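You operate a simulated robot arm through the tools that you are given. There is no shell and no other tool.

Carry out the task below with a simulated robot arm. There is one attempt and no reset: what you move stays moved.

JOB
Drain the white tub, rinse the grime out and lift it on to the counter.
Fine: lay the plug in the white dish meanwhile, turn the tap off and plug the empty tub again. Set down upright: tub plug.

It is judged by the outcome, as a careful person would: the job done as asked, and still so three seconds after it is handed in. It fails if anything else is knocked over, pushed out of place, dropped, spilled or broken.

ROBOT AND FRAMES
A 7-joint arm with a three-finger gripper, fixed in place. Base frame: the origin is on the floor under the middle of its stand, x ahead of it, y to its left, z up; the work surface is at about z = 910. Units: mm, degrees, N and s.
With the tool pointing down near the work surface it reaches from about 140 to 880 mm from the base axis. Its first joint turns from -166.0 to 166.0 degrees. Payload 2.94 kg.
Tool frame: the origin (TCP) lies between the finger pads and is the grasp point; the fingertips stand 30 mm ahead of it; z points along the fingers, y is the line along which they close. The gripper opens to 132 mm; its body begins 107 mm behind the TCP.
Orientation is that of the tool frame in the base frame, as [roll, pitch, yaw] about the fixed x, y, z axes, in that order (R = Rz(yaw) Ry(pitch) Rx(roll)). With the fingers straight down and closing along the base's y, the tool's x points along the base's -x, its y along +y and its z along -z.

CONTROLS
- The arm moves only by the tool nudge_tool. Its argument "rows" is a list that holds one entry, the list of rows, each a list of 6 numbers: the shift along the tool's x, y, z in mm, then the turn, a rotation vector about the tool's x, y, z in degrees. In form: [[[x, y, z, ax, ay, az], ...]]. A call has 1 to 20 rows; each row shifts and turns the commanded pose from where the row before left it, along the tool's axes as they then stand. "fingers" is the closure, from 0 (fully open) to 1 (shut), set as the call begins (left out, the last holds). Each row takes 0.2 s and may step no farther than 50 mm and 8.6 degrees from the row before; otherwise, or with a gripper value out of range, the whole call is refused. Where a pose cannot be reached the arm comes as near as it can. A force on the tool above 40 N (or 10 N above the force at the start of the call, whichever is more), or a blocked arm, ends the call early, and 0.2 s more pass. The fingers move at their own pace (about 37.4 mm/s each) and stop on an object; they squeeze with about 41 N. The grip force told is the motor's: it shows also when the fingers shut on nothing. Time passes only in rows, and 0.2 s behind the last, so rows that do not move let the fingers close. The reply holds the time, the measured pose of the TCP, the force on the tool along the base axes, the opening and the grip force, in the units named above and with some noise, with the torque about the TCP (base axes, N m) and any sound that the robot's microphone picked up, and new pictures: "show" is both (left out), scene, wrist or none.
- Cameras (640 x 400 px; columns grow to the right, rows downward): "scene" is fixed at [51.1, 650.8, 1458.2]; the picture's right is [-0.24, -0.97, 0.00], its down [-0.85, 0.21, -0.48] and it looks along [0.46, -0.11, -0.88] (base axes); focal length 214 px, centre (320, 200). "wrist" rides on the gripper at [72, 3, -144] in the tool frame; the picture's right is [-0.04, 1.00, 0.00], its down [-0.88, -0.04, -0.48] and it looks along [-0.48, -0.02, 0.88] (tool axes); focal length 256 px, centre (320, 200). There is no depth. A picture from a camera that has moved, and an enlarged one, comes with that camera's place and axes in the base frame and with its lens.
- move_column(by): moves the trunk up (or, below 0, down) by that many mm; the arm rides with it, the base frame stays. It gives what a move gives, with no picture.
- zoom(camera, box): a new picture of the part [left, top, right, bottom] of that camera's present view, enlarged. The clock stands still meanwhile.
- hand_in(): hands the job in; it is judged then, once.

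Nothing tells you positions but the pictures and the camera data. Unless the task says otherwise, let go and move clear before handing in.

The tools are called after ">>>" as a command line: name --argument value ..., lists and objects as JSON in quotes. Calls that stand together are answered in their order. nudge_tool: Moves the arm, as the interface text tells. Its arguments: {"type":"object","properties":{"rows":{"type":"array","items":{"type":"array","items":{"type":"array","items":{"type":"number"}}}},"fingers":{"type":"number"},"show":{"type":"string","enum":["both","scene","wrist","none"]}},"required":["rows"]} The other tools are called the same way: move_column (by) moves the trunk up or down; zoom (camera, box) takes an enlarged picture of a part of a camera's view; hand_in () hands the job in.

At the start:

```text
t: 0.0
tcp_pos: [365.7, 360.0, 1218.4]
orientation: [180.0, 0.1, 179.9]
contact_force: [-0.3, 0.2, -0.8]
moment: [0.01, 0.01, -0.01]
width: 131.8
finger_force: 0.1
trunk travel left (down, up): [-275.0, 265.0]
```

scene: 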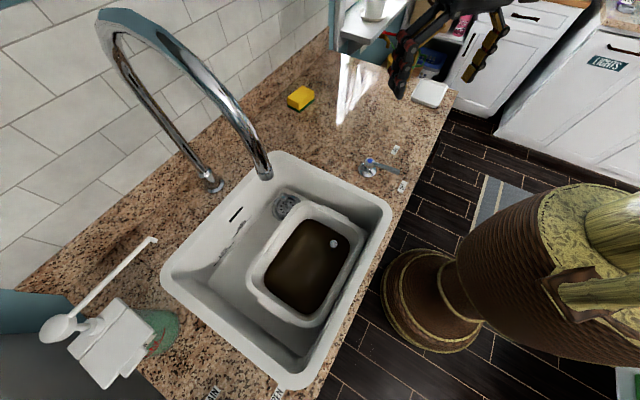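
wrist: 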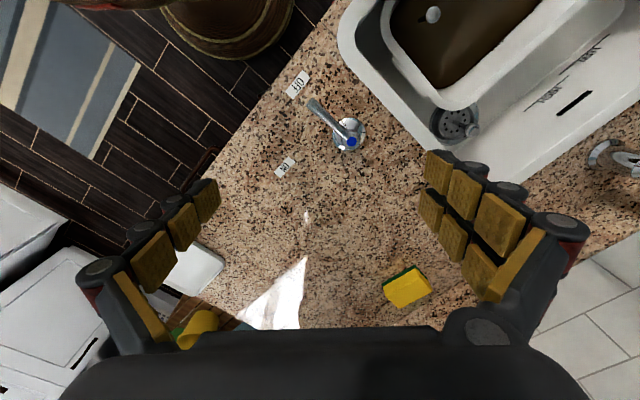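

I see a sink with a white tub of brown water in it, a plug with a pale knob in the tub, a tap lever on the counter and a white dish to the right of it. I'll look closer at the details before moving.

>>> zoom --camera "scene" --box '[220, 170, 400, 350]'

>>> zoom --camera "scene" --box '[340, 50, 480, 210]'

>>> zoom --camera "wrist" --box '[260, 50, 400, 190]'

>>> zoom --camera "wrist" --box '[340, 0, 640, 190]'

```text
2.22 times, centred on (310, 260) of scene
camera zoom: at [51.1, 650.8, 1458.2], right [-0.24, -0.97, 0.0], down [-0.85, 0.21, -0.48], along [0.46, -0.11, -0.88], focal length 477 px, centre (342, 67)
```

zoom: 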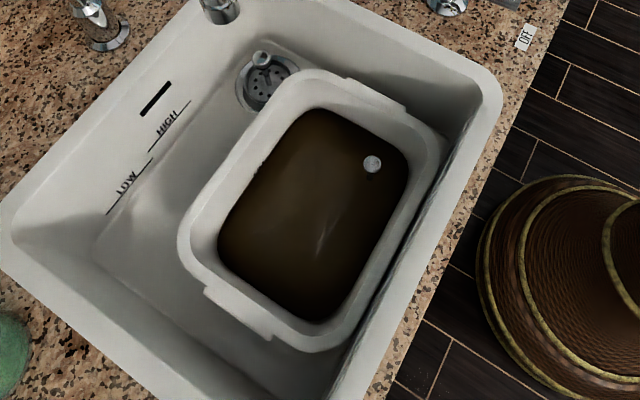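

```text
2.50 times, centred on (410, 130) of scene
camera zoom: at [51.1, 650.8, 1458.2], right [-0.24, -0.97, 0.0], down [-0.85, 0.21, -0.48], along [0.46, -0.11, -0.88], focal length 536 px, centre (95, 375)
```

zoom: 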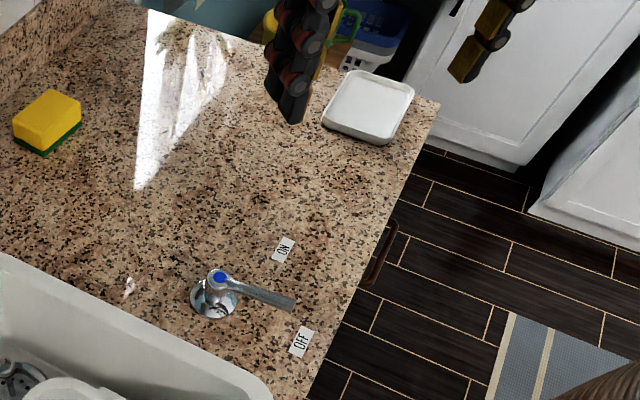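

```text
2.86 times, centred on (330, 120) of wrist
camera zoom: at [292.2, 362.2, 1362.9], right [0.04, 1.0, 0.0], down [0.88, -0.04, 0.48], along [0.48, -0.02, -0.88], focal length 731 px, centre (291, 429)
```

zoom: 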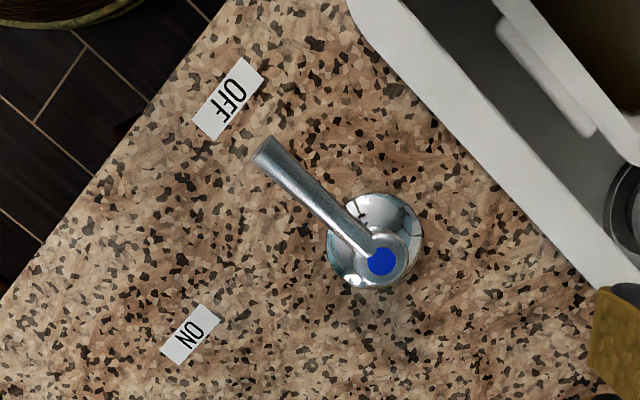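

```text
2.11 times, centred on (490, 95) of wrist
camera zoom: at [292.2, 362.2, 1362.9], right [0.04, 1.0, 0.0], down [0.88, -0.04, 0.48], along [0.48, -0.02, -0.88], focal length 539 px, centre (-38, 421)
```

zoom: 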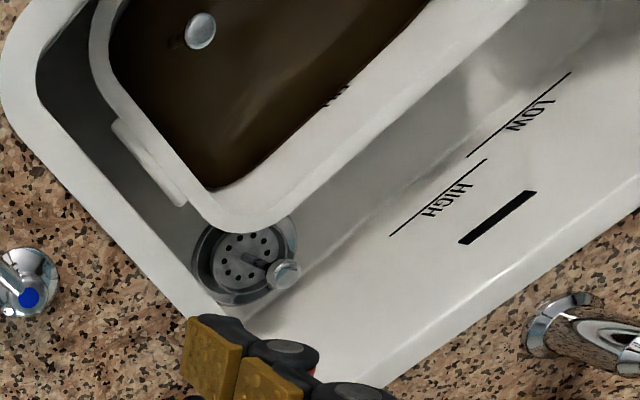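

The tap lever looks to be at OFF, and the tub sits in the sink off to one side of the spout. I want closer views of the drain, the spout, the plug and the surroundings.

>>> zoom --camera "scene" --box '[260, 180, 320, 225]'

>>> zoom --camera "wrist" --box '[410, 90, 510, 155]'

>>> zoom --camera "scene" --box '[80, 0, 300, 200]'

>>> zoom --camera "scene" --box '[0, 220, 220, 400]'

>>> zoom --camera "scene" --box '[240, 200, 370, 330]'

```text
8.89 times, centred on (290, 202) of scene
camera zoom: at [51.1, 650.8, 1458.2], right [-0.24, -0.97, 0.0], down [-0.85, 0.21, -0.48], along [0.46, -0.11, -0.88], focal length 1906 px, centre (587, 178)
```

zoom: 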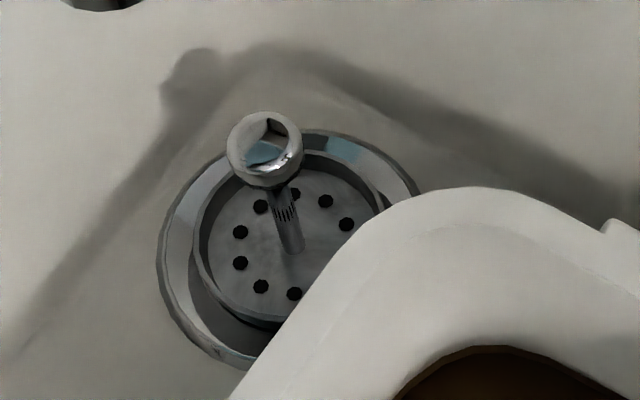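

```text
6.15 times, centred on (460, 122) of wrist
camera zoom: at [292.2, 362.2, 1362.9], right [0.04, 1.0, 0.0], down [0.88, -0.04, 0.48], along [0.48, -0.02, -0.88], focal length 1575 px, centre (-542, 677)
```

zoom: 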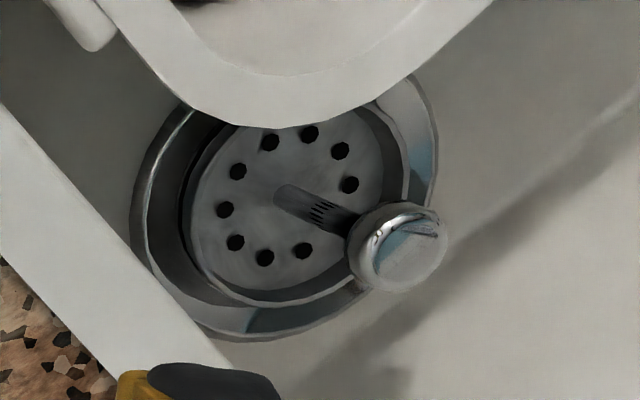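

```text
2.00 times, centred on (190, 100) of scene
camera zoom: at [51.1, 650.8, 1458.2], right [-0.24, -0.97, 0.0], down [-0.85, 0.21, -0.48], along [0.46, -0.11, -0.88], focal length 429 px, centre (580, 400)
```

zoom: 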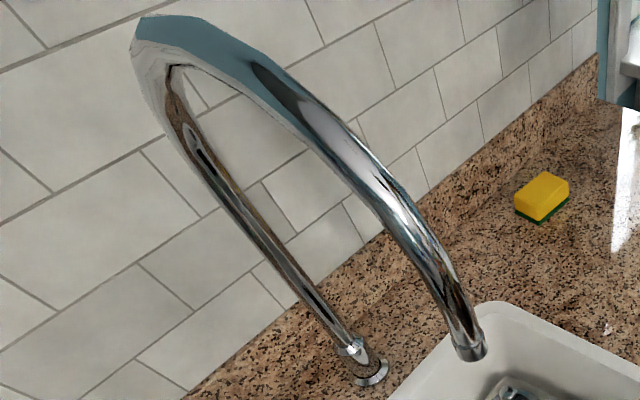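

```text
2.22 times, centred on (110, 310) of scene
camera zoom: at [51.1, 650.8, 1458.2], right [-0.24, -0.97, 0.0], down [-0.85, 0.21, -0.48], along [0.46, -0.11, -0.88], focal length 477 px, centre (787, -44)
```

zoom: 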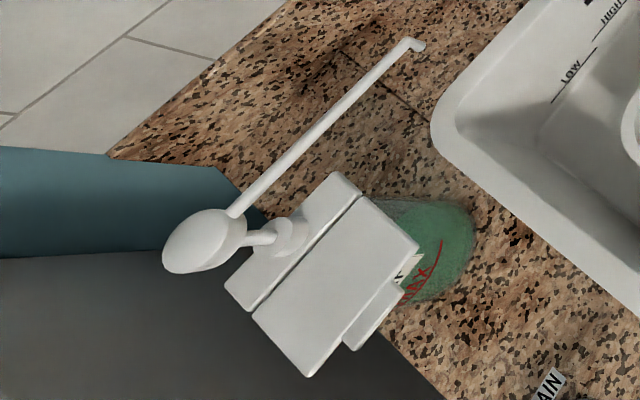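

```text
3.08 times, centred on (305, 265) of scene
camera zoom: at [51.1, 650.8, 1458.2], right [-0.24, -0.97, 0.0], down [-0.85, 0.21, -0.48], along [0.46, -0.11, -0.88], focal length 660 px, centre (366, 0)
```

zoom: 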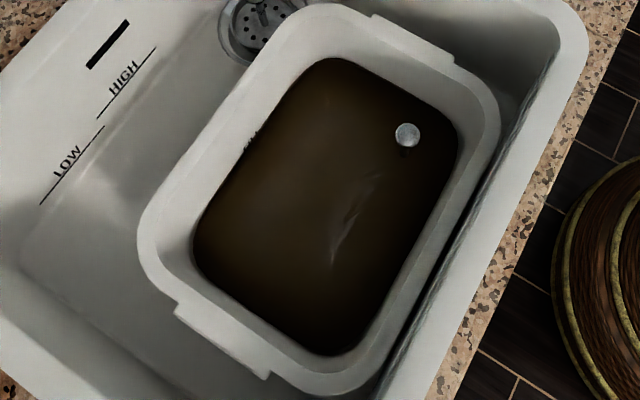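

The sink's waste has a strainer basket with a knob. I'll check the labels near the front edge and the dish area.

>>> zoom --camera "scene" --box '[190, 340, 310, 400]'

>>> zoom --camera "scene" --box '[320, 0, 480, 110]'

>>> zoom --camera "wrist" --box '[140, 180, 480, 340]'

```text
5.33 times, centred on (250, 370) of scene
camera zoom: at [51.1, 650.8, 1458.2], right [-0.24, -0.97, 0.0], down [-0.85, 0.21, -0.48], along [0.46, -0.11, -0.88], focal length 1144 px, centre (693, -707)
```

zoom: 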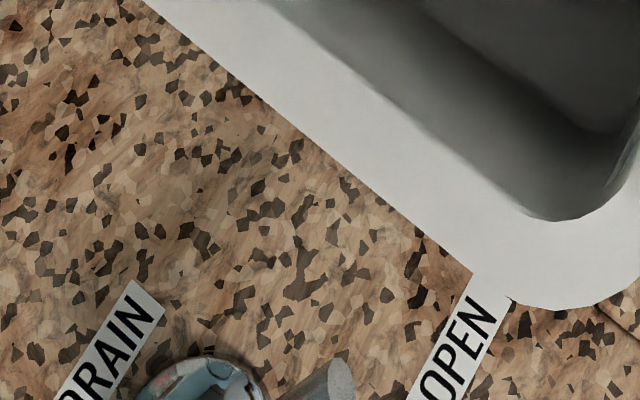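

```text
3.64 times, centred on (400, 55) of scene
camera zoom: at [51.1, 650.8, 1458.2], right [-0.24, -0.97, 0.0], down [-0.85, 0.21, -0.48], along [0.46, -0.11, -0.88], focal length 780 px, centre (29, 727)
```

zoom: 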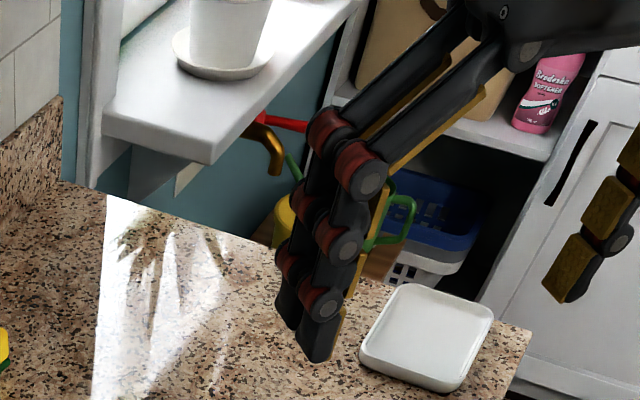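

```text
1.88 times, centred on (310, 260) of wrist
camera zoom: at [292.2, 362.2, 1362.9], right [0.04, 1.0, 0.0], down [0.88, -0.04, 0.48], along [0.48, -0.02, -0.88], focal length 482 px, centre (339, 87)
```

zoom: 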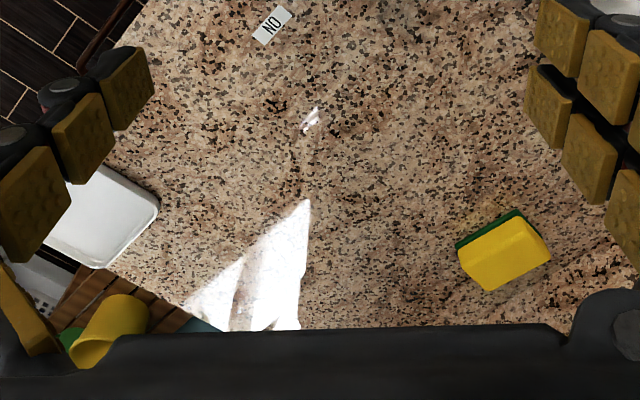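

The counter near the far end of the sink also has a DRAIN lever with an OPEN label, so I have to check it before draining. First I turn the tool 45° to line up with the sink and move back so the wrist camera looks at the tub.

>>> nudge_tool --rows '[[[0, 0, 0, 0, 0, -7.5], [0, 0, 0, 0, 0, -7.5], [0, 0, 0, 0, 0, -7.5], [0, 0, 0, 0, 0, -7.5], [0, 0, 0, 0, 0, -7.5], [0, 0, 0, 0, 0, -7.5], [18.9, 40.8, 0, 0, 0, 0], [18.9, 40.8, 0, 0, 0, 0], [18.9, 40.8, 0, 0, 0, 0], [18.9, 40.8, 0, 0, 0, 0], [18.9, 40.8, 0, 0, 0, 0], [18.9, 40.8, 0, 0, 0, 0]]]' --show "both"

```text
t: 2.6
tcp_pos: [112.9, 453.1, 1218.1]
orientation: [180.0, 0.0, -134.9]
contact_force: [-0.1, 0.8, 0.2]
moment: [0.03, 0.03, -0.02]
width: 131.9
finger_force: 0.0
trunk travel left (down, up): [-275.0, 265.0]
camera wrist: at [58.1, 402.6, 1362.2], right [-0.68, 0.74, 0.0], down [0.65, 0.59, 0.48], along [0.35, 0.32, -0.88], focal length 256 px, centre (320, 200)
```

scene: 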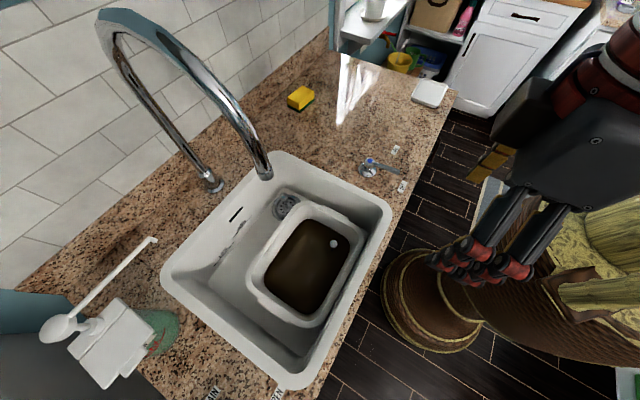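
wrist: 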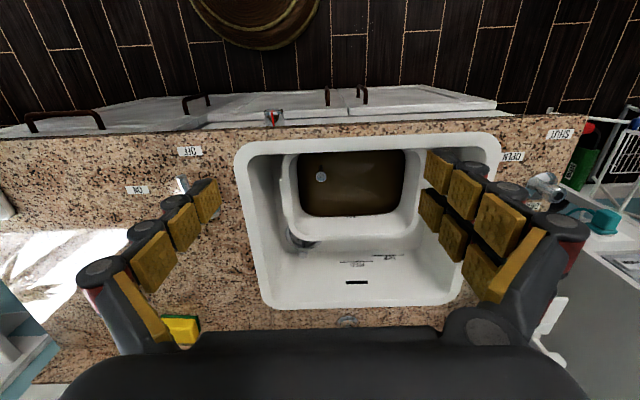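

The drain lever and its OPEN/SHUT labels are now in the wrist view at the right. I zoom in on it, on the front edge and on the tub.

>>> zoom --camera "wrist" --box '[480, 110, 600, 230]'

>>> zoom --camera "wrist" --box '[240, 100, 320, 150]'

>>> zoom --camera "wrist" --box '[230, 120, 450, 320]'

>>> zoom --camera "scene" --box '[340, 40, 500, 140]'

```text
3.33 times, centred on (540, 170) of wrist
camera zoom: at [58.1, 402.6, 1362.2], right [-0.68, 0.74, 0.0], down [0.65, 0.59, 0.48], along [0.35, 0.32, -0.88], focal length 853 px, centre (-413, 300)
```

zoom: 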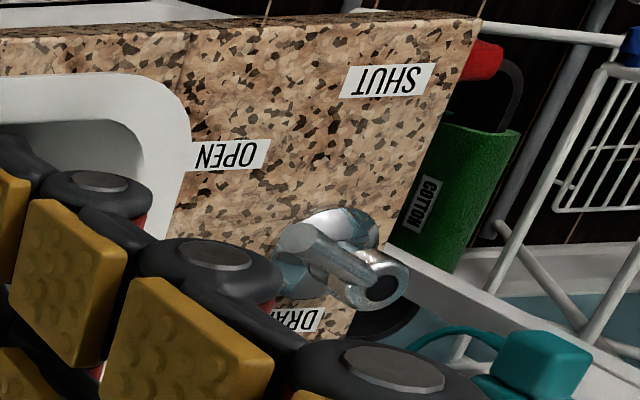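

```text
8.00 times, centred on (280, 125) of wrist
camera zoom: at [58.1, 402.6, 1362.2], right [-0.68, 0.74, 0.0], down [0.65, 0.59, 0.48], along [0.35, 0.32, -0.88], focal length 2048 px, centre (640, 800)
```

zoom: 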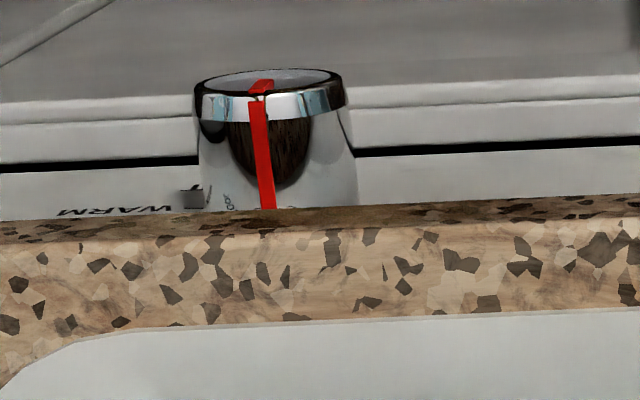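

```text
2.00 times, centred on (340, 220) of wrist
camera zoom: at [58.1, 402.6, 1362.2], right [-0.68, 0.74, 0.0], down [0.65, 0.59, 0.48], along [0.35, 0.32, -0.88], focal length 512 px, centre (280, 160)
```

zoom: 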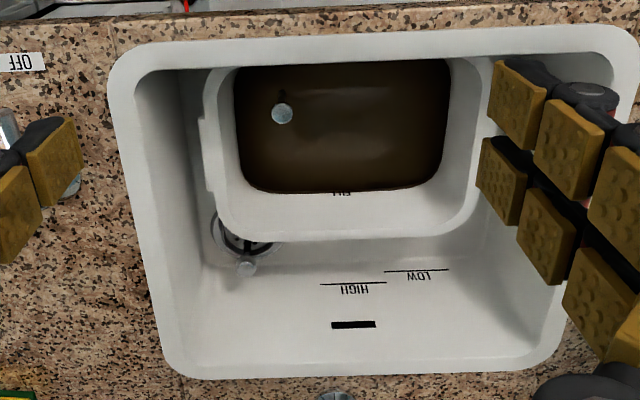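

```text
4.00 times, centred on (420, 90) of scene
camera zoom: at [51.1, 650.8, 1458.2], right [-0.24, -0.97, 0.0], down [-0.85, 0.21, -0.48], along [0.46, -0.11, -0.88], focal length 858 px, centre (-80, 640)
```

zoom: 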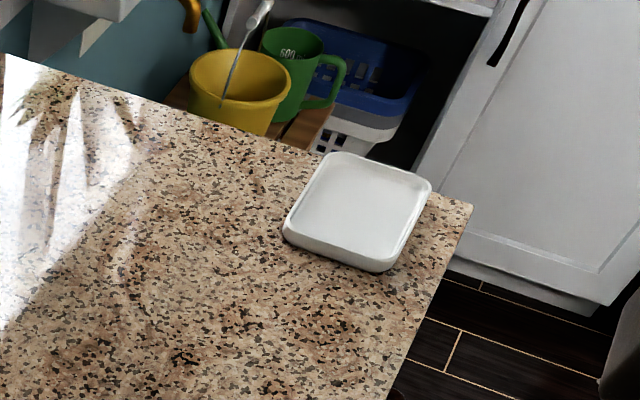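

The drain lever seems to lean towards OPEN, but the angle is poor. I turn and move the arm to get a clear view of that lever.

>>> nudge_tool --rows '[[[0, 0, 0, 0, 0, -7.5], [0, 0, 0, 0, 0, -7.5], [0, 0, 0, 0, 0, -7.5], [0, 0, 0, 0, 0, -7.5], [0, 0, 0, 0, 0, -7.5], [0, 0, 0, 0, 0, -7.5], [0, 0, 0, 0, 0, -7.5], [-38.7, 7.6, 0, 0, 0, 0], [-38.7, 7.6, 0, 0, 0, 0], [-38.7, 7.6, 0, 0, 0, 0]]]' --show "wrist"

```text
t: 4.8
tcp_pos: [83.8, 565.0, 1235.5]
orientation: [-179.6, 1.7, -83.3]
contact_force: [0.4, -0.6, -1.0]
moment: [0.04, 0.04, 0.03]
width: 131.9
finger_force: 0.1
trunk travel left (down, up): [-275.0, 265.0]
camera wrist: at [86.8, 487.9, 1376.6], right [-1.0, -0.08, -0.01], down [-0.07, 0.86, 0.5], along [-0.03, 0.5, -0.86], focal length 256 px, centre (320, 200)
```

wrist: 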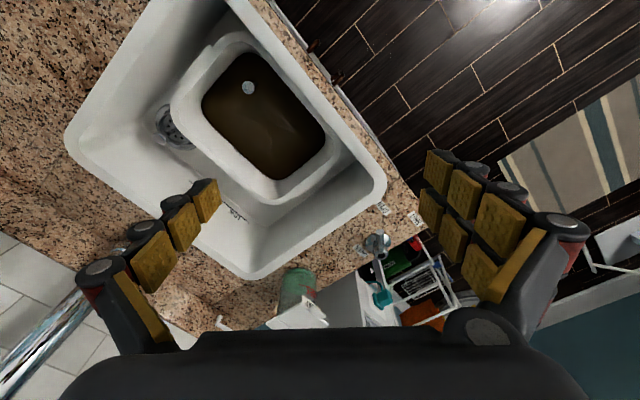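

The drain lever is visible in the lower middle now. I zoom in on it.

>>> zoom --camera "wrist" --box '[340, 190, 440, 270]'

>>> zoom --camera "wrist" --box '[150, 30, 350, 230]'

```text
5.00 times, centred on (390, 230) of wrist
camera zoom: at [86.8, 487.9, 1376.6], right [-1.0, -0.08, -0.01], down [-0.07, 0.86, 0.5], along [-0.03, 0.5, -0.86], focal length 1280 px, centre (-30, 50)
```

zoom: 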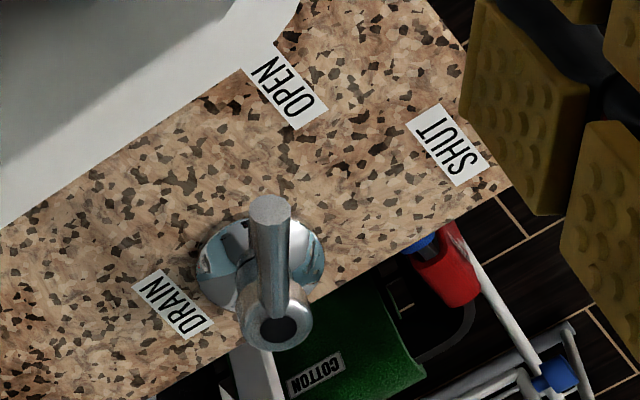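

```text
2.00 times, centred on (250, 130) of wrist
camera zoom: at [86.8, 487.9, 1376.6], right [-1.0, -0.08, -0.01], down [-0.07, 0.86, 0.5], along [-0.03, 0.5, -0.86], focal length 512 px, centre (460, 340)
```

zoom: 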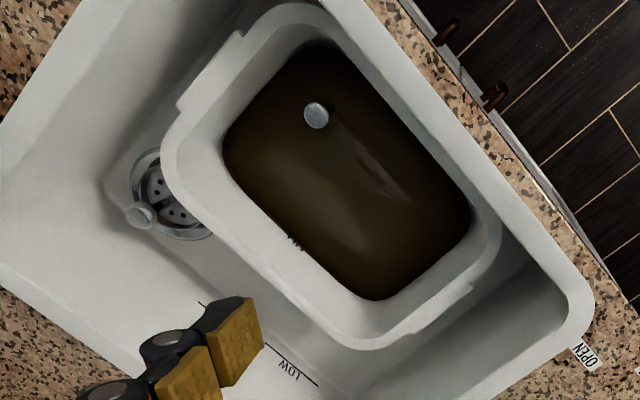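

The drain lever points at OPEN, so the sink can drain. Now I check where the spout's outlet sits relative to the tub.

>>> zoom --camera "wrist" --box '[0, 220, 180, 400]'

>>> zoom --camera "scene" --box '[240, 140, 300, 190]'

```text
2.22 times, centred on (90, 310) of wrist
camera zoom: at [86.8, 487.9, 1376.6], right [-1.0, -0.08, -0.01], down [-0.07, 0.86, 0.5], along [-0.03, 0.5, -0.86], focal length 569 px, centre (831, -44)
```

zoom: 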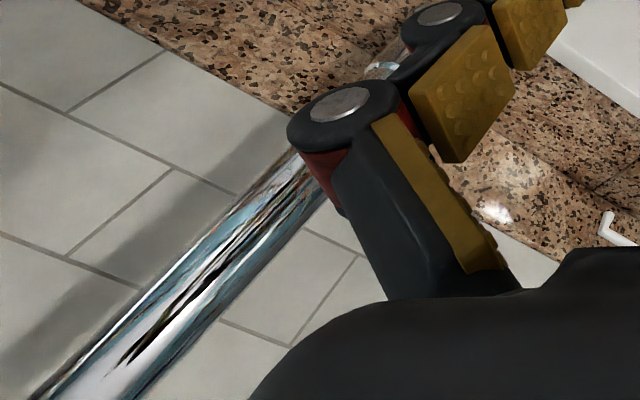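

```text
8.00 times, centred on (270, 165) of scene
camera zoom: at [51.1, 650.8, 1458.2], right [-0.24, -0.97, 0.0], down [-0.85, 0.21, -0.48], along [0.46, -0.11, -0.88], focal length 1716 px, centre (720, 480)
```

zoom: 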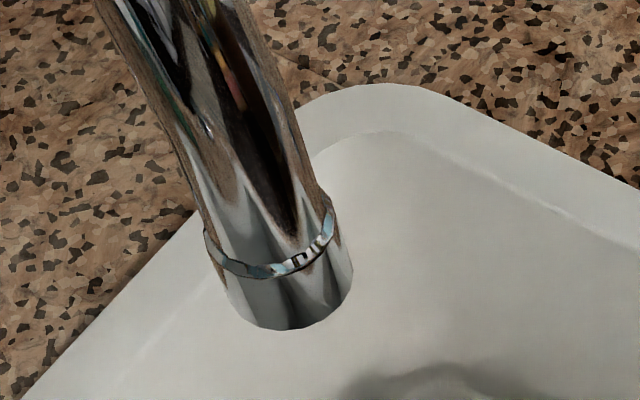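

The spout outlet isn't in this view. I turn back to the sink-aligned orientation and go a bit higher, so the spout, tub and plug are seen together.

>>> nudge_tool --rows '[[[0, 0, 0, 0, 0, 7.5], [0, 0, 0, 0, 0, 7.5], [0, 0, 0, 0, 0, 7.5], [0, 0, 0, 0, 0, 7.5], [0, 0, 0, 0, 0, 7.5], [0, 0, 0, 0, 0, 7.5], [0, 0, 0, 0, 0, 7.5], [-2.4, -33, -27.3, 0, 0, 0], [-2.4, -33, -27.3, 0, 0, 0], [-2.4, -33, -27.3, 0, 0, 0], [0, 0, 0, 0, 0, 0]]]' --show "wrist"

```text
t: 7.2
tcp_pos: [147.5, 497.4, 1301.1]
orientation: [-179.8, -0.1, -134.9]
contact_force: [-0.2, 0.7, 0.4]
moment: [0.0, 0.0, -0.02]
width: 131.9
finger_force: 0.1
trunk travel left (down, up): [-275.0, 265.0]
camera wrist: at [94.1, 448.5, 1445.6], right [-0.68, 0.74, 0.0], down [0.65, 0.6, 0.47], along [0.35, 0.32, -0.88], focal length 256 px, centre (320, 200)
```

wrist: 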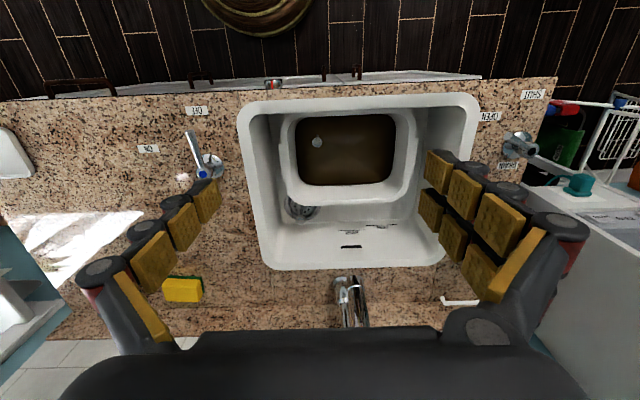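

>>> zoom --camera "wrist" --box '[300, 240, 420, 330]'

>>> zoom --camera "wrist" --box '[240, 80, 460, 280]'

```text
4.44 times, centred on (360, 285) of wrist
camera zoom: at [94.1, 448.5, 1445.6], right [-0.68, 0.74, 0.0], down [0.65, 0.6, 0.47], along [0.35, 0.32, -0.88], focal length 1138 px, centre (142, -178)
```

zoom: 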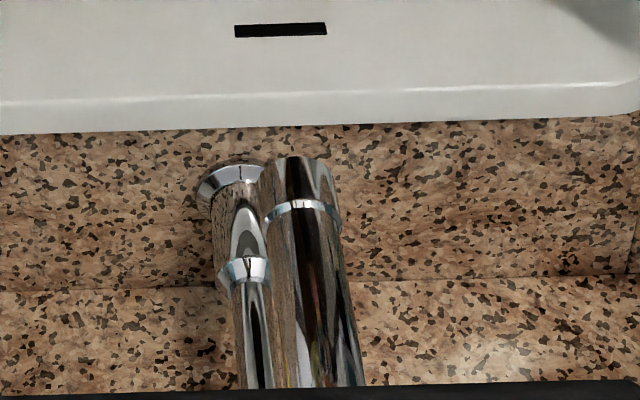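

```text
2.00 times, centred on (350, 180) of wrist
camera zoom: at [94.1, 448.5, 1445.6], right [-0.68, 0.74, 0.0], down [0.65, 0.6, 0.47], along [0.35, 0.32, -0.88], focal length 512 px, centre (260, 240)
```

zoom: 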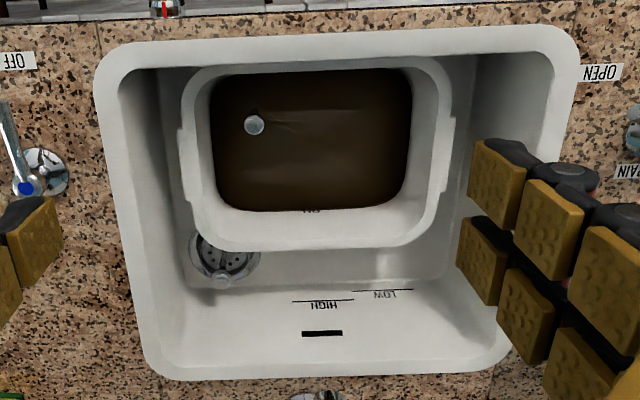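

The spout outlet is at about (276, 690, 1153), so its stream falls inside the tub near the back wall. The plug knob is about (232, 565, 805). I half-close the fingers and come down above the knob for a close look.

>>> nudge_tool --rows '[[[-13.4, -1.5, 37.6, 0, 0, 0], [-13.4, -1.5, 37.6, 0, 0, 0], [-13.4, -1.5, 37.6, 0, 0, 0], [-13.4, -1.5, 37.6, 0, 0, 0], [-13.4, -1.5, 37.6, 0, 0, 0], [-13.4, -1.5, 37.6, 0, 0, 0], [-13.4, -1.5, 37.6, 0, 0, 0], [-13.4, -1.5, 37.6, 0, 0, 0], [0, 0, 0, 0, 0, 0]]]' --fingers 0.62 --show "both"

```text
t: 9.2
tcp_pos: [236.7, 567.9, 1000.6]
orientation: [-180.0, 0.0, -135.0]
contact_force: [0.1, -0.2, -0.1]
moment: [0.0, 0.01, 0.0]
width: 50.2
finger_force: 0.1
trunk travel left (down, up): [-275.0, 265.0]
camera wrist: at [181.6, 518.5, 1143.4], right [-0.68, 0.74, 0.0], down [0.65, 0.59, 0.48], along [0.35, 0.32, -0.88], focal length 256 px, centre (320, 200)
```

scene: 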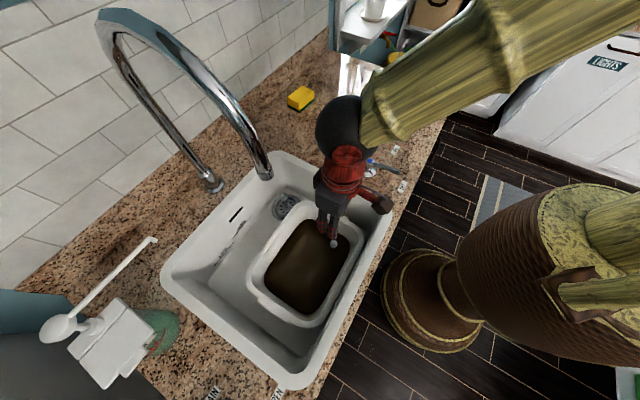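
wrist: 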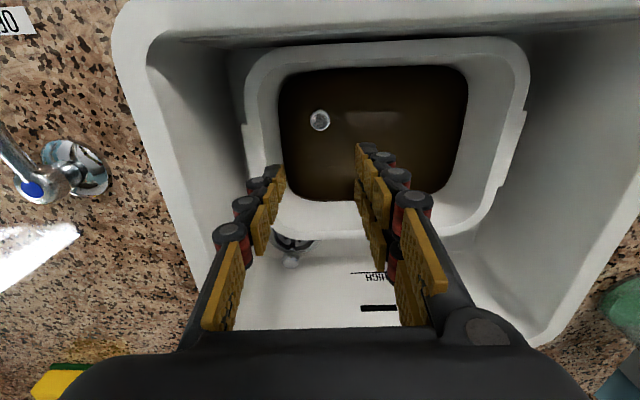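

>>> zoom --camera "wrist" --box '[280, 80, 380, 160]'

>>> zoom --camera "scene" --box '[270, 160, 400, 270]'

```text
5.00 times, centred on (330, 120) of wrist
camera zoom: at [181.6, 518.5, 1143.4], right [-0.68, 0.74, 0.0], down [0.65, 0.59, 0.48], along [0.35, 0.32, -0.88], focal length 1280 px, centre (270, 600)
```

zoom: 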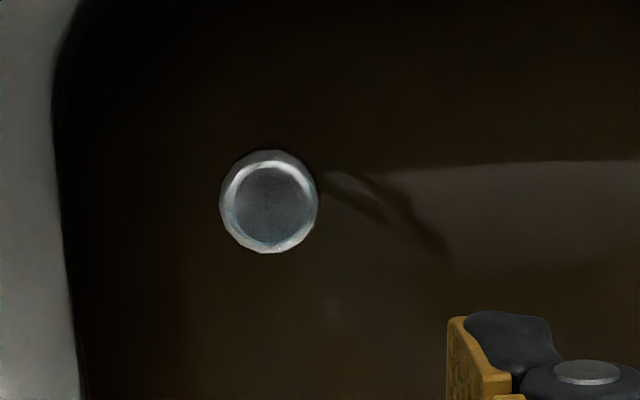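

```text
3.64 times, centred on (335, 215) of scene
camera zoom: at [51.1, 650.8, 1458.2], right [-0.24, -0.97, 0.0], down [-0.85, 0.21, -0.48], along [0.46, -0.11, -0.88], focal length 780 px, centre (266, 146)
```

zoom: 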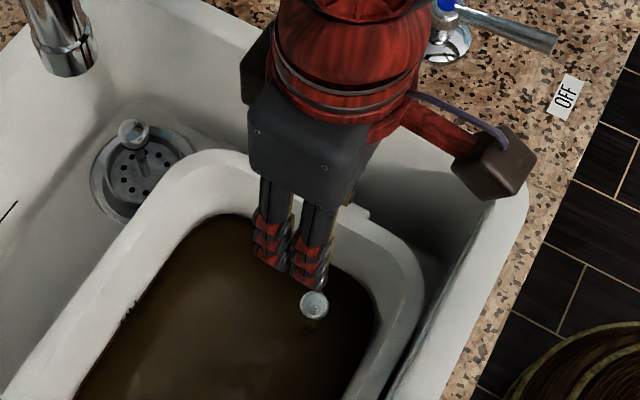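

The knob is a 26 mm disc at about (231, 564, 803). I come straight down over it with the fingers about 50 mm apart.

>>> nudge_tool --rows '[[[2, 0.2, 30, 0, 0, 0], [2, 0.2, 35, 0, 0, 0], [2, 0.1, 35, 0, 0, 0], [0, 0, 35, 0, 0, 0], [0, 0, 30, 0, 0, 0], [0, 0, 22.5, 0, 0, 0], [0, 0, 0, 0, 0, 0]]]' --show "both"

```text
t: 10.8
tcp_pos: [229.5, 563.6, 813.5]
orientation: [180.0, 0.0, -135.1]
contact_force: [-0.2, -0.2, -0.1]
moment: [-0.01, -0.01, -0.01]
width: 50.2
finger_force: 0.0
trunk travel left (down, up): [-275.0, 265.0]
camera wrist: at [175.2, 513.9, 956.4], right [-0.68, 0.74, 0.0], down [0.65, 0.59, 0.48], along [0.35, 0.32, -0.88], focal length 256 px, centre (320, 200)
```

scene: 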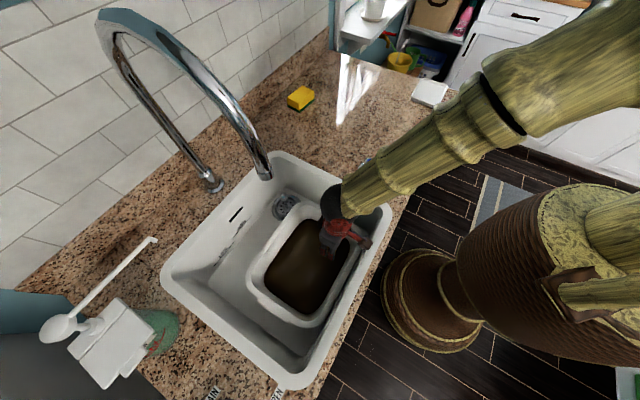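
wrist: 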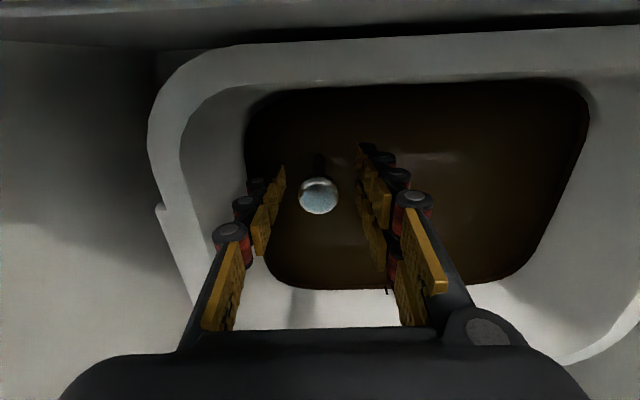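

>>> zoom --camera "wrist" --box '[260, 140, 390, 240]'

>>> zoom --camera "scene" --box '[280, 180, 380, 280]'

```text
4.00 times, centred on (325, 190) of wrist
camera zoom: at [175.2, 513.9, 956.4], right [-0.68, 0.74, 0.0], down [0.65, 0.59, 0.48], along [0.35, 0.32, -0.88], focal length 1024 px, centre (300, 240)
```

zoom: 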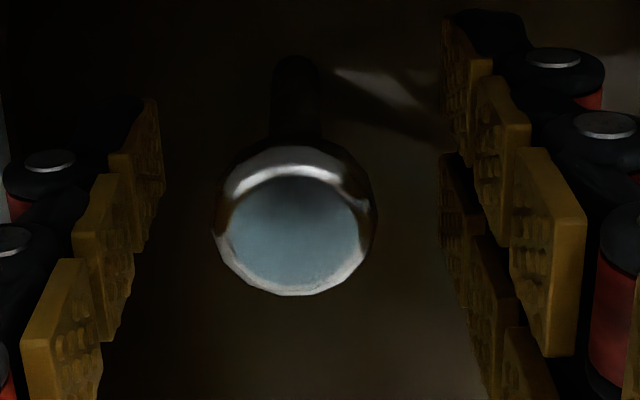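

```text
4.00 times, centred on (330, 230) of scene
camera zoom: at [51.1, 650.8, 1458.2], right [-0.24, -0.97, 0.0], down [-0.85, 0.21, -0.48], along [0.46, -0.11, -0.88], focal length 858 px, centre (280, 80)
```

zoom: 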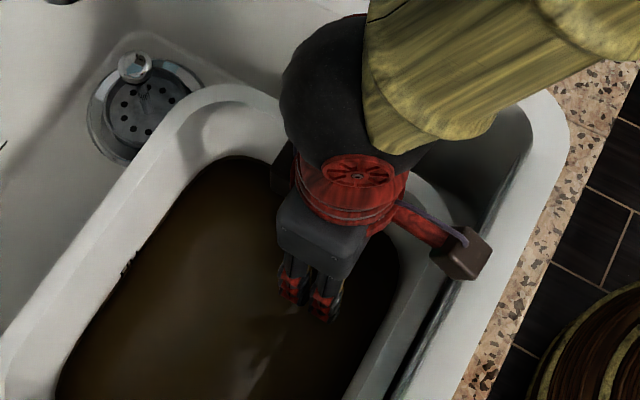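

The knob sits centred between the pads at TCP height. I close the fingers on it.

>>> nudge_tool --rows '[[[0, 0, 0, 0, 0, 0], [0, 0, 0, 0, 0, 0], [0, 0, 0, 0, 0, 0], [0, 0, 0, 0, 0, 0], [0, 0, 0, 0, 0, 0]]]' --fingers 1 --show "wrist"

```text
t: 12.0
tcp_pos: [229.8, 564.2, 812.7]
orientation: [179.9, -0.1, -135.2]
contact_force: [0.7, -0.4, -0.2]
moment: [-0.02, 0.0, 0.02]
width: 21.7
finger_force: 41.3
trunk travel left (down, up): [-275.0, 265.0]
camera wrist: at [175.2, 513.9, 956.7], right [-0.68, 0.74, 0.0], down [0.65, 0.59, 0.48], along [0.35, 0.32, -0.88], focal length 256 px, centre (320, 200)
```

wrist: 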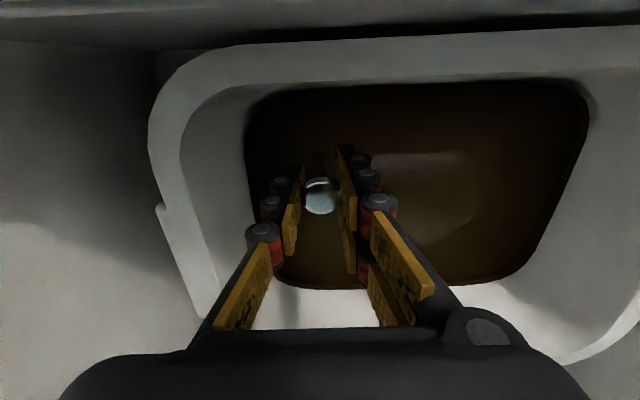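

Gripped at 21.7 mm. I lift straight up gently to pull the plug.

>>> nudge_tool --rows '[[[0, 0, -4, 0, 0, 0], [0, 0, -6, 0, 0, 0], [0, 0, -8, 0, 0, 0], [0, 0, -10, 0, 0, 0], [0, 0, -12, 0, 0, 0], [0, 0, -15, 0, 0, 0]]]' --show "both"

```text
t: 13.4
tcp_pos: [228.9, 564.1, 867.5]
orientation: [180.0, 0.0, -135.0]
contact_force: [0.5, -0.2, -0.2]
moment: [-0.02, -0.01, 0.01]
width: 21.6
finger_force: 41.7
trunk travel left (down, up): [-275.0, 265.0]
camera wrist: at [174.9, 513.7, 1011.8], right [-0.68, 0.74, 0.0], down [0.65, 0.59, 0.48], along [0.35, 0.32, -0.88], focal length 256 px, centre (320, 200)
```

scene: 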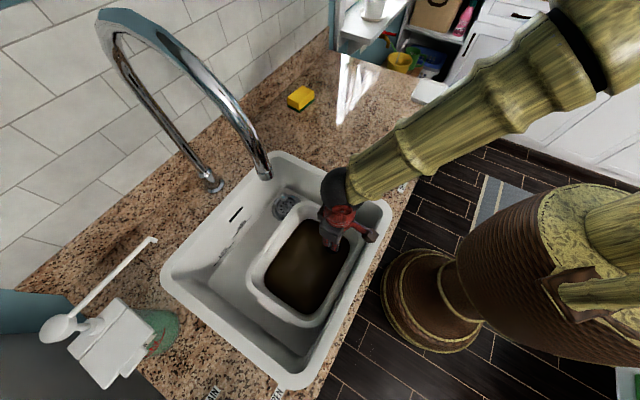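
wrist: 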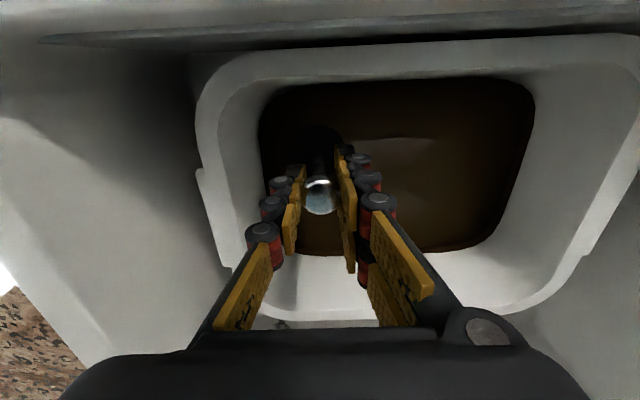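

The plug has come up with the gripper. I raise it well clear and watch the water.

>>> nudge_tool --rows '[[[0, 0, -35, 0, 0, 0], [0, 0, -40, 0, 0, 0], [0, 0, -45, 0, 0, 0], [0, 0, -45, 0, 0, 0], [0, 0, -45, 0, 0, 0], [0, 0, -40, 0, 0, 0], [0, 0, 0, 0, 0, 0]]]' --show "both"

```text
t: 15.0
tcp_pos: [226.6, 564.8, 1117.5]
orientation: [180.0, 0.1, -134.9]
contact_force: [1.3, -0.1, -0.6]
moment: [0.0, -0.01, 0.01]
width: 21.6
finger_force: 41.2
trunk travel left (down, up): [-275.0, 265.0]
camera wrist: at [172.6, 515.3, 1261.7], right [-0.68, 0.74, 0.0], down [0.65, 0.59, 0.48], along [0.35, 0.32, -0.88], focal length 256 px, centre (320, 200)
```

scene: 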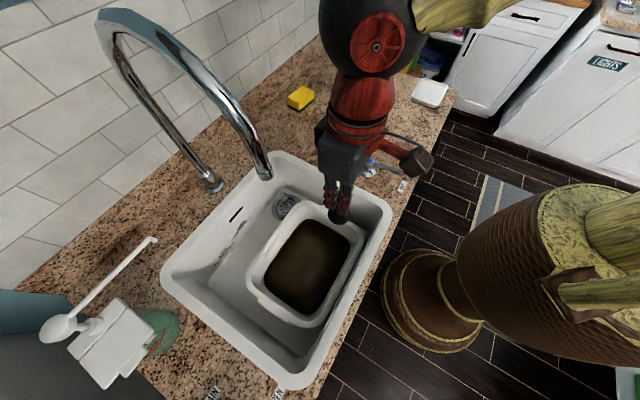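
wrist: 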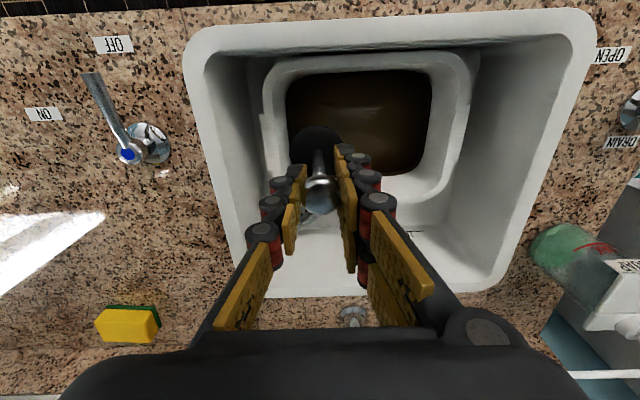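

>>> zoom --camera "scene" --box '[290, 150, 390, 240]'

>>> zoom --camera "wrist" --box '[250, 40, 490, 220]'

```text
4.44 times, centred on (340, 195) of scene
camera zoom: at [51.1, 650.8, 1458.2], right [-0.24, -0.97, 0.0], down [-0.85, 0.21, -0.48], along [0.46, -0.11, -0.88], focal length 953 px, centre (231, 222)
```

zoom: 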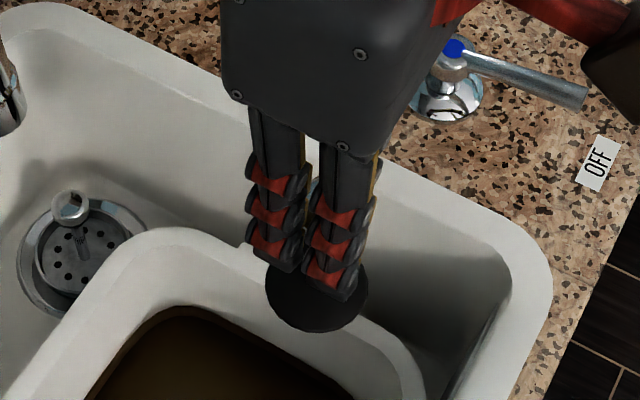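

```text
2.22 times, centred on (370, 130) of wrist
camera zoom: at [172.6, 515.3, 1261.7], right [-0.68, 0.74, 0.0], down [0.65, 0.59, 0.48], along [0.35, 0.32, -0.88], focal length 569 px, centre (209, 356)
```

zoom: 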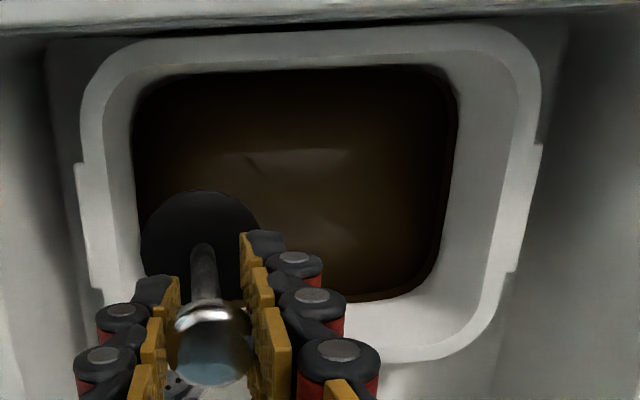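

The plug is out: a 50 mm dark stopper on a stalk, its base about 85–90 mm below the grip. Next I turn to yaw 180 and carry it over to the white dish at about (698, 50).

>>> nudge_tool --rows '[[[0, 0, 0, 0, 0, 7.5], [0, 0, 0, 0, 0, 7.5], [0, 0, 0, 0, 0, 7.5], [0, 0, 0, 0, 0, 7.5], [0, 0, 0, 0, 0, 7.5], [0, 0, 0, 0, 0, 7.5]]]' --show "none"

>>> nudge_tool --rows '[[[-26, -28, 0, 0, 0, 0], [-26, -28, 0, 0, 0, 0], [-26, -28, 0, 0, 0, 0], [-26, -28, 0, 0, 0, 0], [-26, -28, 0, 0, 0, 0], [-26, -28, 0, 0, 0, 0], [-26, -28, 0, 0, 0, 0], [-26, -28, 0, 0, 0, 0], [-26, -28, 0, 0, 0, 0], [-26, -28, 0, 0, 0, 0], [-26, -28, 0, 0, 0, 0], [-26, -28, 0, 0, 0, 0], [-26, -28, 0, 0, 0, 0], [-26, -28, 0, 0, 0, 0], [0, 0, 0, 0, 0, 0]]]' --show "both"

```text
t: 16.4
tcp_pos: [229.2, 563.6, 1118.3]
orientation: [180.0, -0.1, 179.8]
contact_force: [0.5, -0.6, -0.2]
moment: [-0.02, 0.02, 0.01]
width: 21.1
finger_force: 40.8
trunk travel left (down, up): [-275.0, 265.0]
```

```text
t: 19.6
tcp_pos: [594.0, 171.6, 1118.5]
orientation: [-180.0, 0.0, 179.9]
contact_force: [0.4, 0.0, -0.3]
moment: [0.02, -0.03, -0.01]
width: 21.4
finger_force: 41.6
trunk travel left (down, up): [-275.0, 265.0]
camera wrist: at [520.2, 173.9, 1261.7], right [0.04, 1.0, 0.0], down [0.88, -0.04, 0.48], along [0.48, -0.02, -0.88], focal length 256 px, centre (320, 200)
```

scene: 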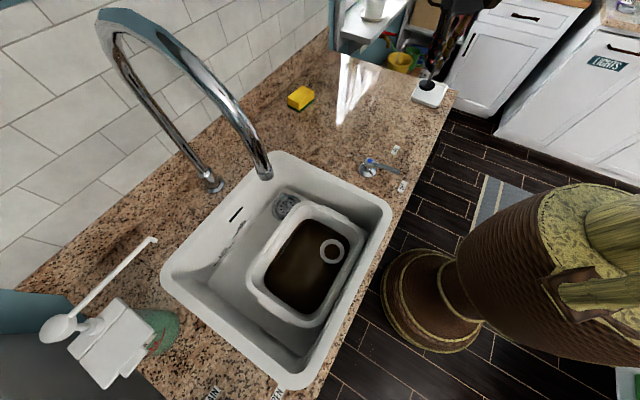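
wrist: 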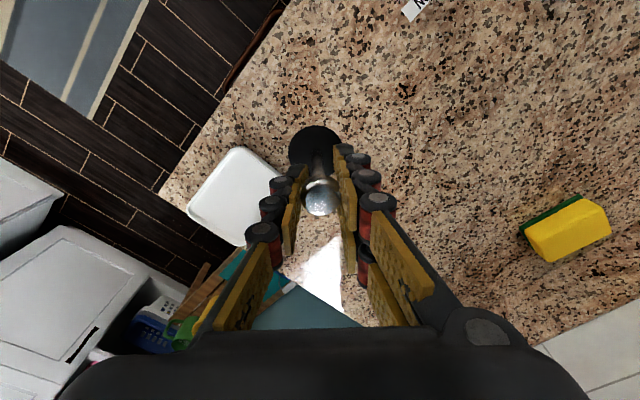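

>>> zoom --camera "wrist" --box '[160, 100, 360, 270]'

>>> zoom --camera "scene" --box '[240, 200, 370, 330]'

```text
2.35 times, centred on (260, 185) of wrist
camera zoom: at [520.2, 173.9, 1261.7], right [0.04, 1.0, 0.0], down [0.88, -0.04, 0.48], along [0.48, -0.02, -0.88], focal length 602 px, centre (461, 235)
```

zoom: 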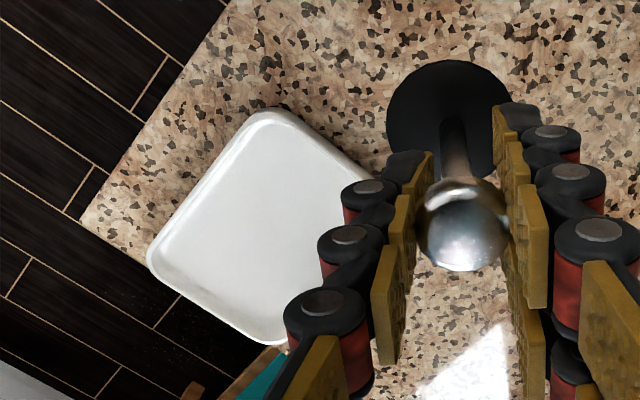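

```text
3.08 times, centred on (305, 265) of scene
camera zoom: at [51.1, 650.8, 1458.2], right [-0.24, -0.97, 0.0], down [-0.85, 0.21, -0.48], along [0.46, -0.11, -0.88], focal length 660 px, centre (366, 0)
```

zoom: 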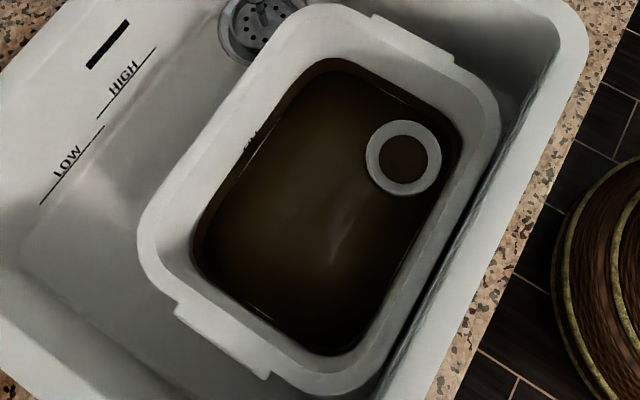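

The tub's drain has a raised collar and water is going down. The dish centre is about (700, 45). I move over it and come down part-way.

>>> nudge_tool --rows '[[[-27, -30.4, 0, 0, 0, 0], [-27, -30.4, 0, 0, 0, 0], [-27, -30.4, 0, 0, 0, 0], [-27, -30.4, 0, 0, 0, 0], [0, 0, 20, 0, 0, 0], [0, 0, 30, 0, 0, 0], [0, 0, 25, 0, 0, 0], [0, 0, 0, 0, 0, 0]]]' --show "both"

```text
t: 21.4
tcp_pos: [700.6, 49.1, 1043.0]
orientation: [-180.0, 0.0, -179.9]
contact_force: [-0.4, 0.4, 0.3]
moment: [0.0, 0.01, 0.0]
width: 21.8
finger_force: 41.1
trunk travel left (down, up): [-275.0, 265.0]
camera wrist: at [628.1, 51.8, 1185.9], right [0.04, 1.0, 0.0], down [0.88, -0.04, 0.48], along [0.48, -0.02, -0.88], focal length 256 px, centre (320, 200)
```

scene: 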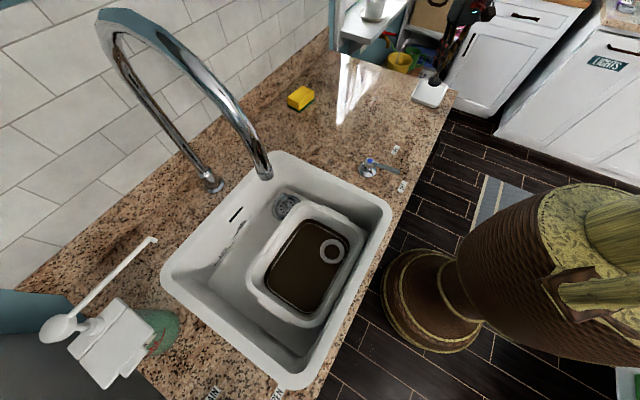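
wrist: 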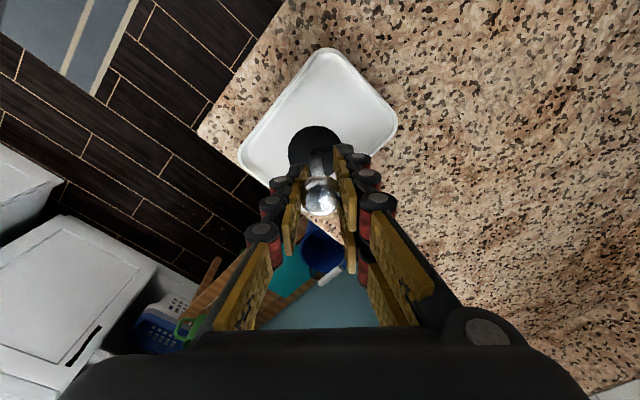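

>>> nudge_tool --rows '[[[0, 0, 6, 0, 0, 0], [0, 0, 6, 0, 0, 0], [0, 0, 5, 0, 0, 0], [0, 0, 5, 0, 0, 0], [0, 0, 0, 0, 0, 0]]]' --show "none"

```text
t: 22.6
tcp_pos: [703.1, 50.1, 1021.0]
orientation: [-180.0, 0.0, -179.9]
contact_force: [-0.5, -0.1, -0.6]
moment: [0.05, 0.02, 0.01]
width: 21.9
finger_force: 40.7
trunk travel left (down, up): [-275.0, 265.0]
```

Still no contact at 1021. I keep lowering in small steps until the base touches the dish.

>>> nudge_tool --rows '[[[0, 0, 3, 0, 0, 0], [0, 0, 3, 0, 0, 0], [0, 0, 2, 0, 0, 0], [0, 0, 0, 0, 0, 0]]]' --show "wrist"

```text
t: 23.6
tcp_pos: [700.8, 50.7, 1012.6]
orientation: [180.0, 0.0, 180.0]
contact_force: [-0.3, -0.7, -1.3]
moment: [-0.05, -0.05, -0.03]
width: 21.7
finger_force: 41.2
trunk travel left (down, up): [-275.0, 265.0]
camera wrist: at [628.3, 52.4, 1156.0], right [0.04, 1.0, 0.0], down [0.88, -0.04, 0.48], along [0.47, -0.02, -0.88], focal length 256 px, centre (320, 200)
```

wrist: 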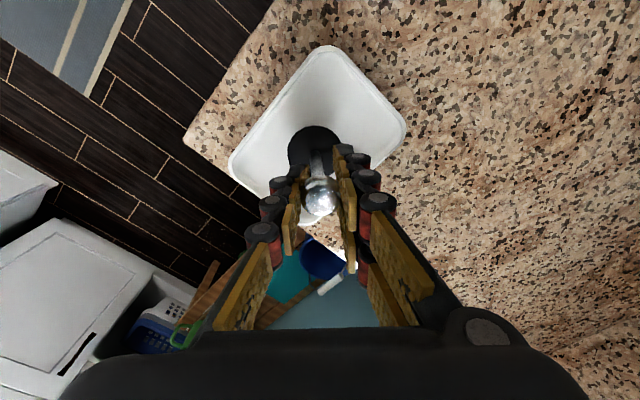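

>>> nudge_tool --rows '[[[0, 0, 2, 0, 0, 0], [0, 0, 2, 0, 0, 0], [0, 0, 0, 0, 0, 0]]]' --show "none"

>>> nudge_tool --rows '[[[0, 0, 2, 0, 0, 0], [0, 0, 2, 0, 0, 0], [0, 0, 0, 0, 0, 0]]]' --show "none"

```text
t: 24.4
tcp_pos: [701.6, 50.0, 1009.0]
orientation: [179.9, 0.0, -179.9]
contact_force: [0.5, 0.1, -0.9]
moment: [-0.02, -0.02, 0.0]
width: 21.5
finger_force: 40.8
trunk travel left (down, up): [-275.0, 265.0]
```

```text
t: 25.2
tcp_pos: [700.1, 49.9, 1003.9]
orientation: [-180.0, 0.0, -180.0]
contact_force: [0.1, -0.2, 0.0]
moment: [0.0, 0.03, -0.02]
width: 21.8
finger_force: 41.1
trunk travel left (down, up): [-275.0, 265.0]
```

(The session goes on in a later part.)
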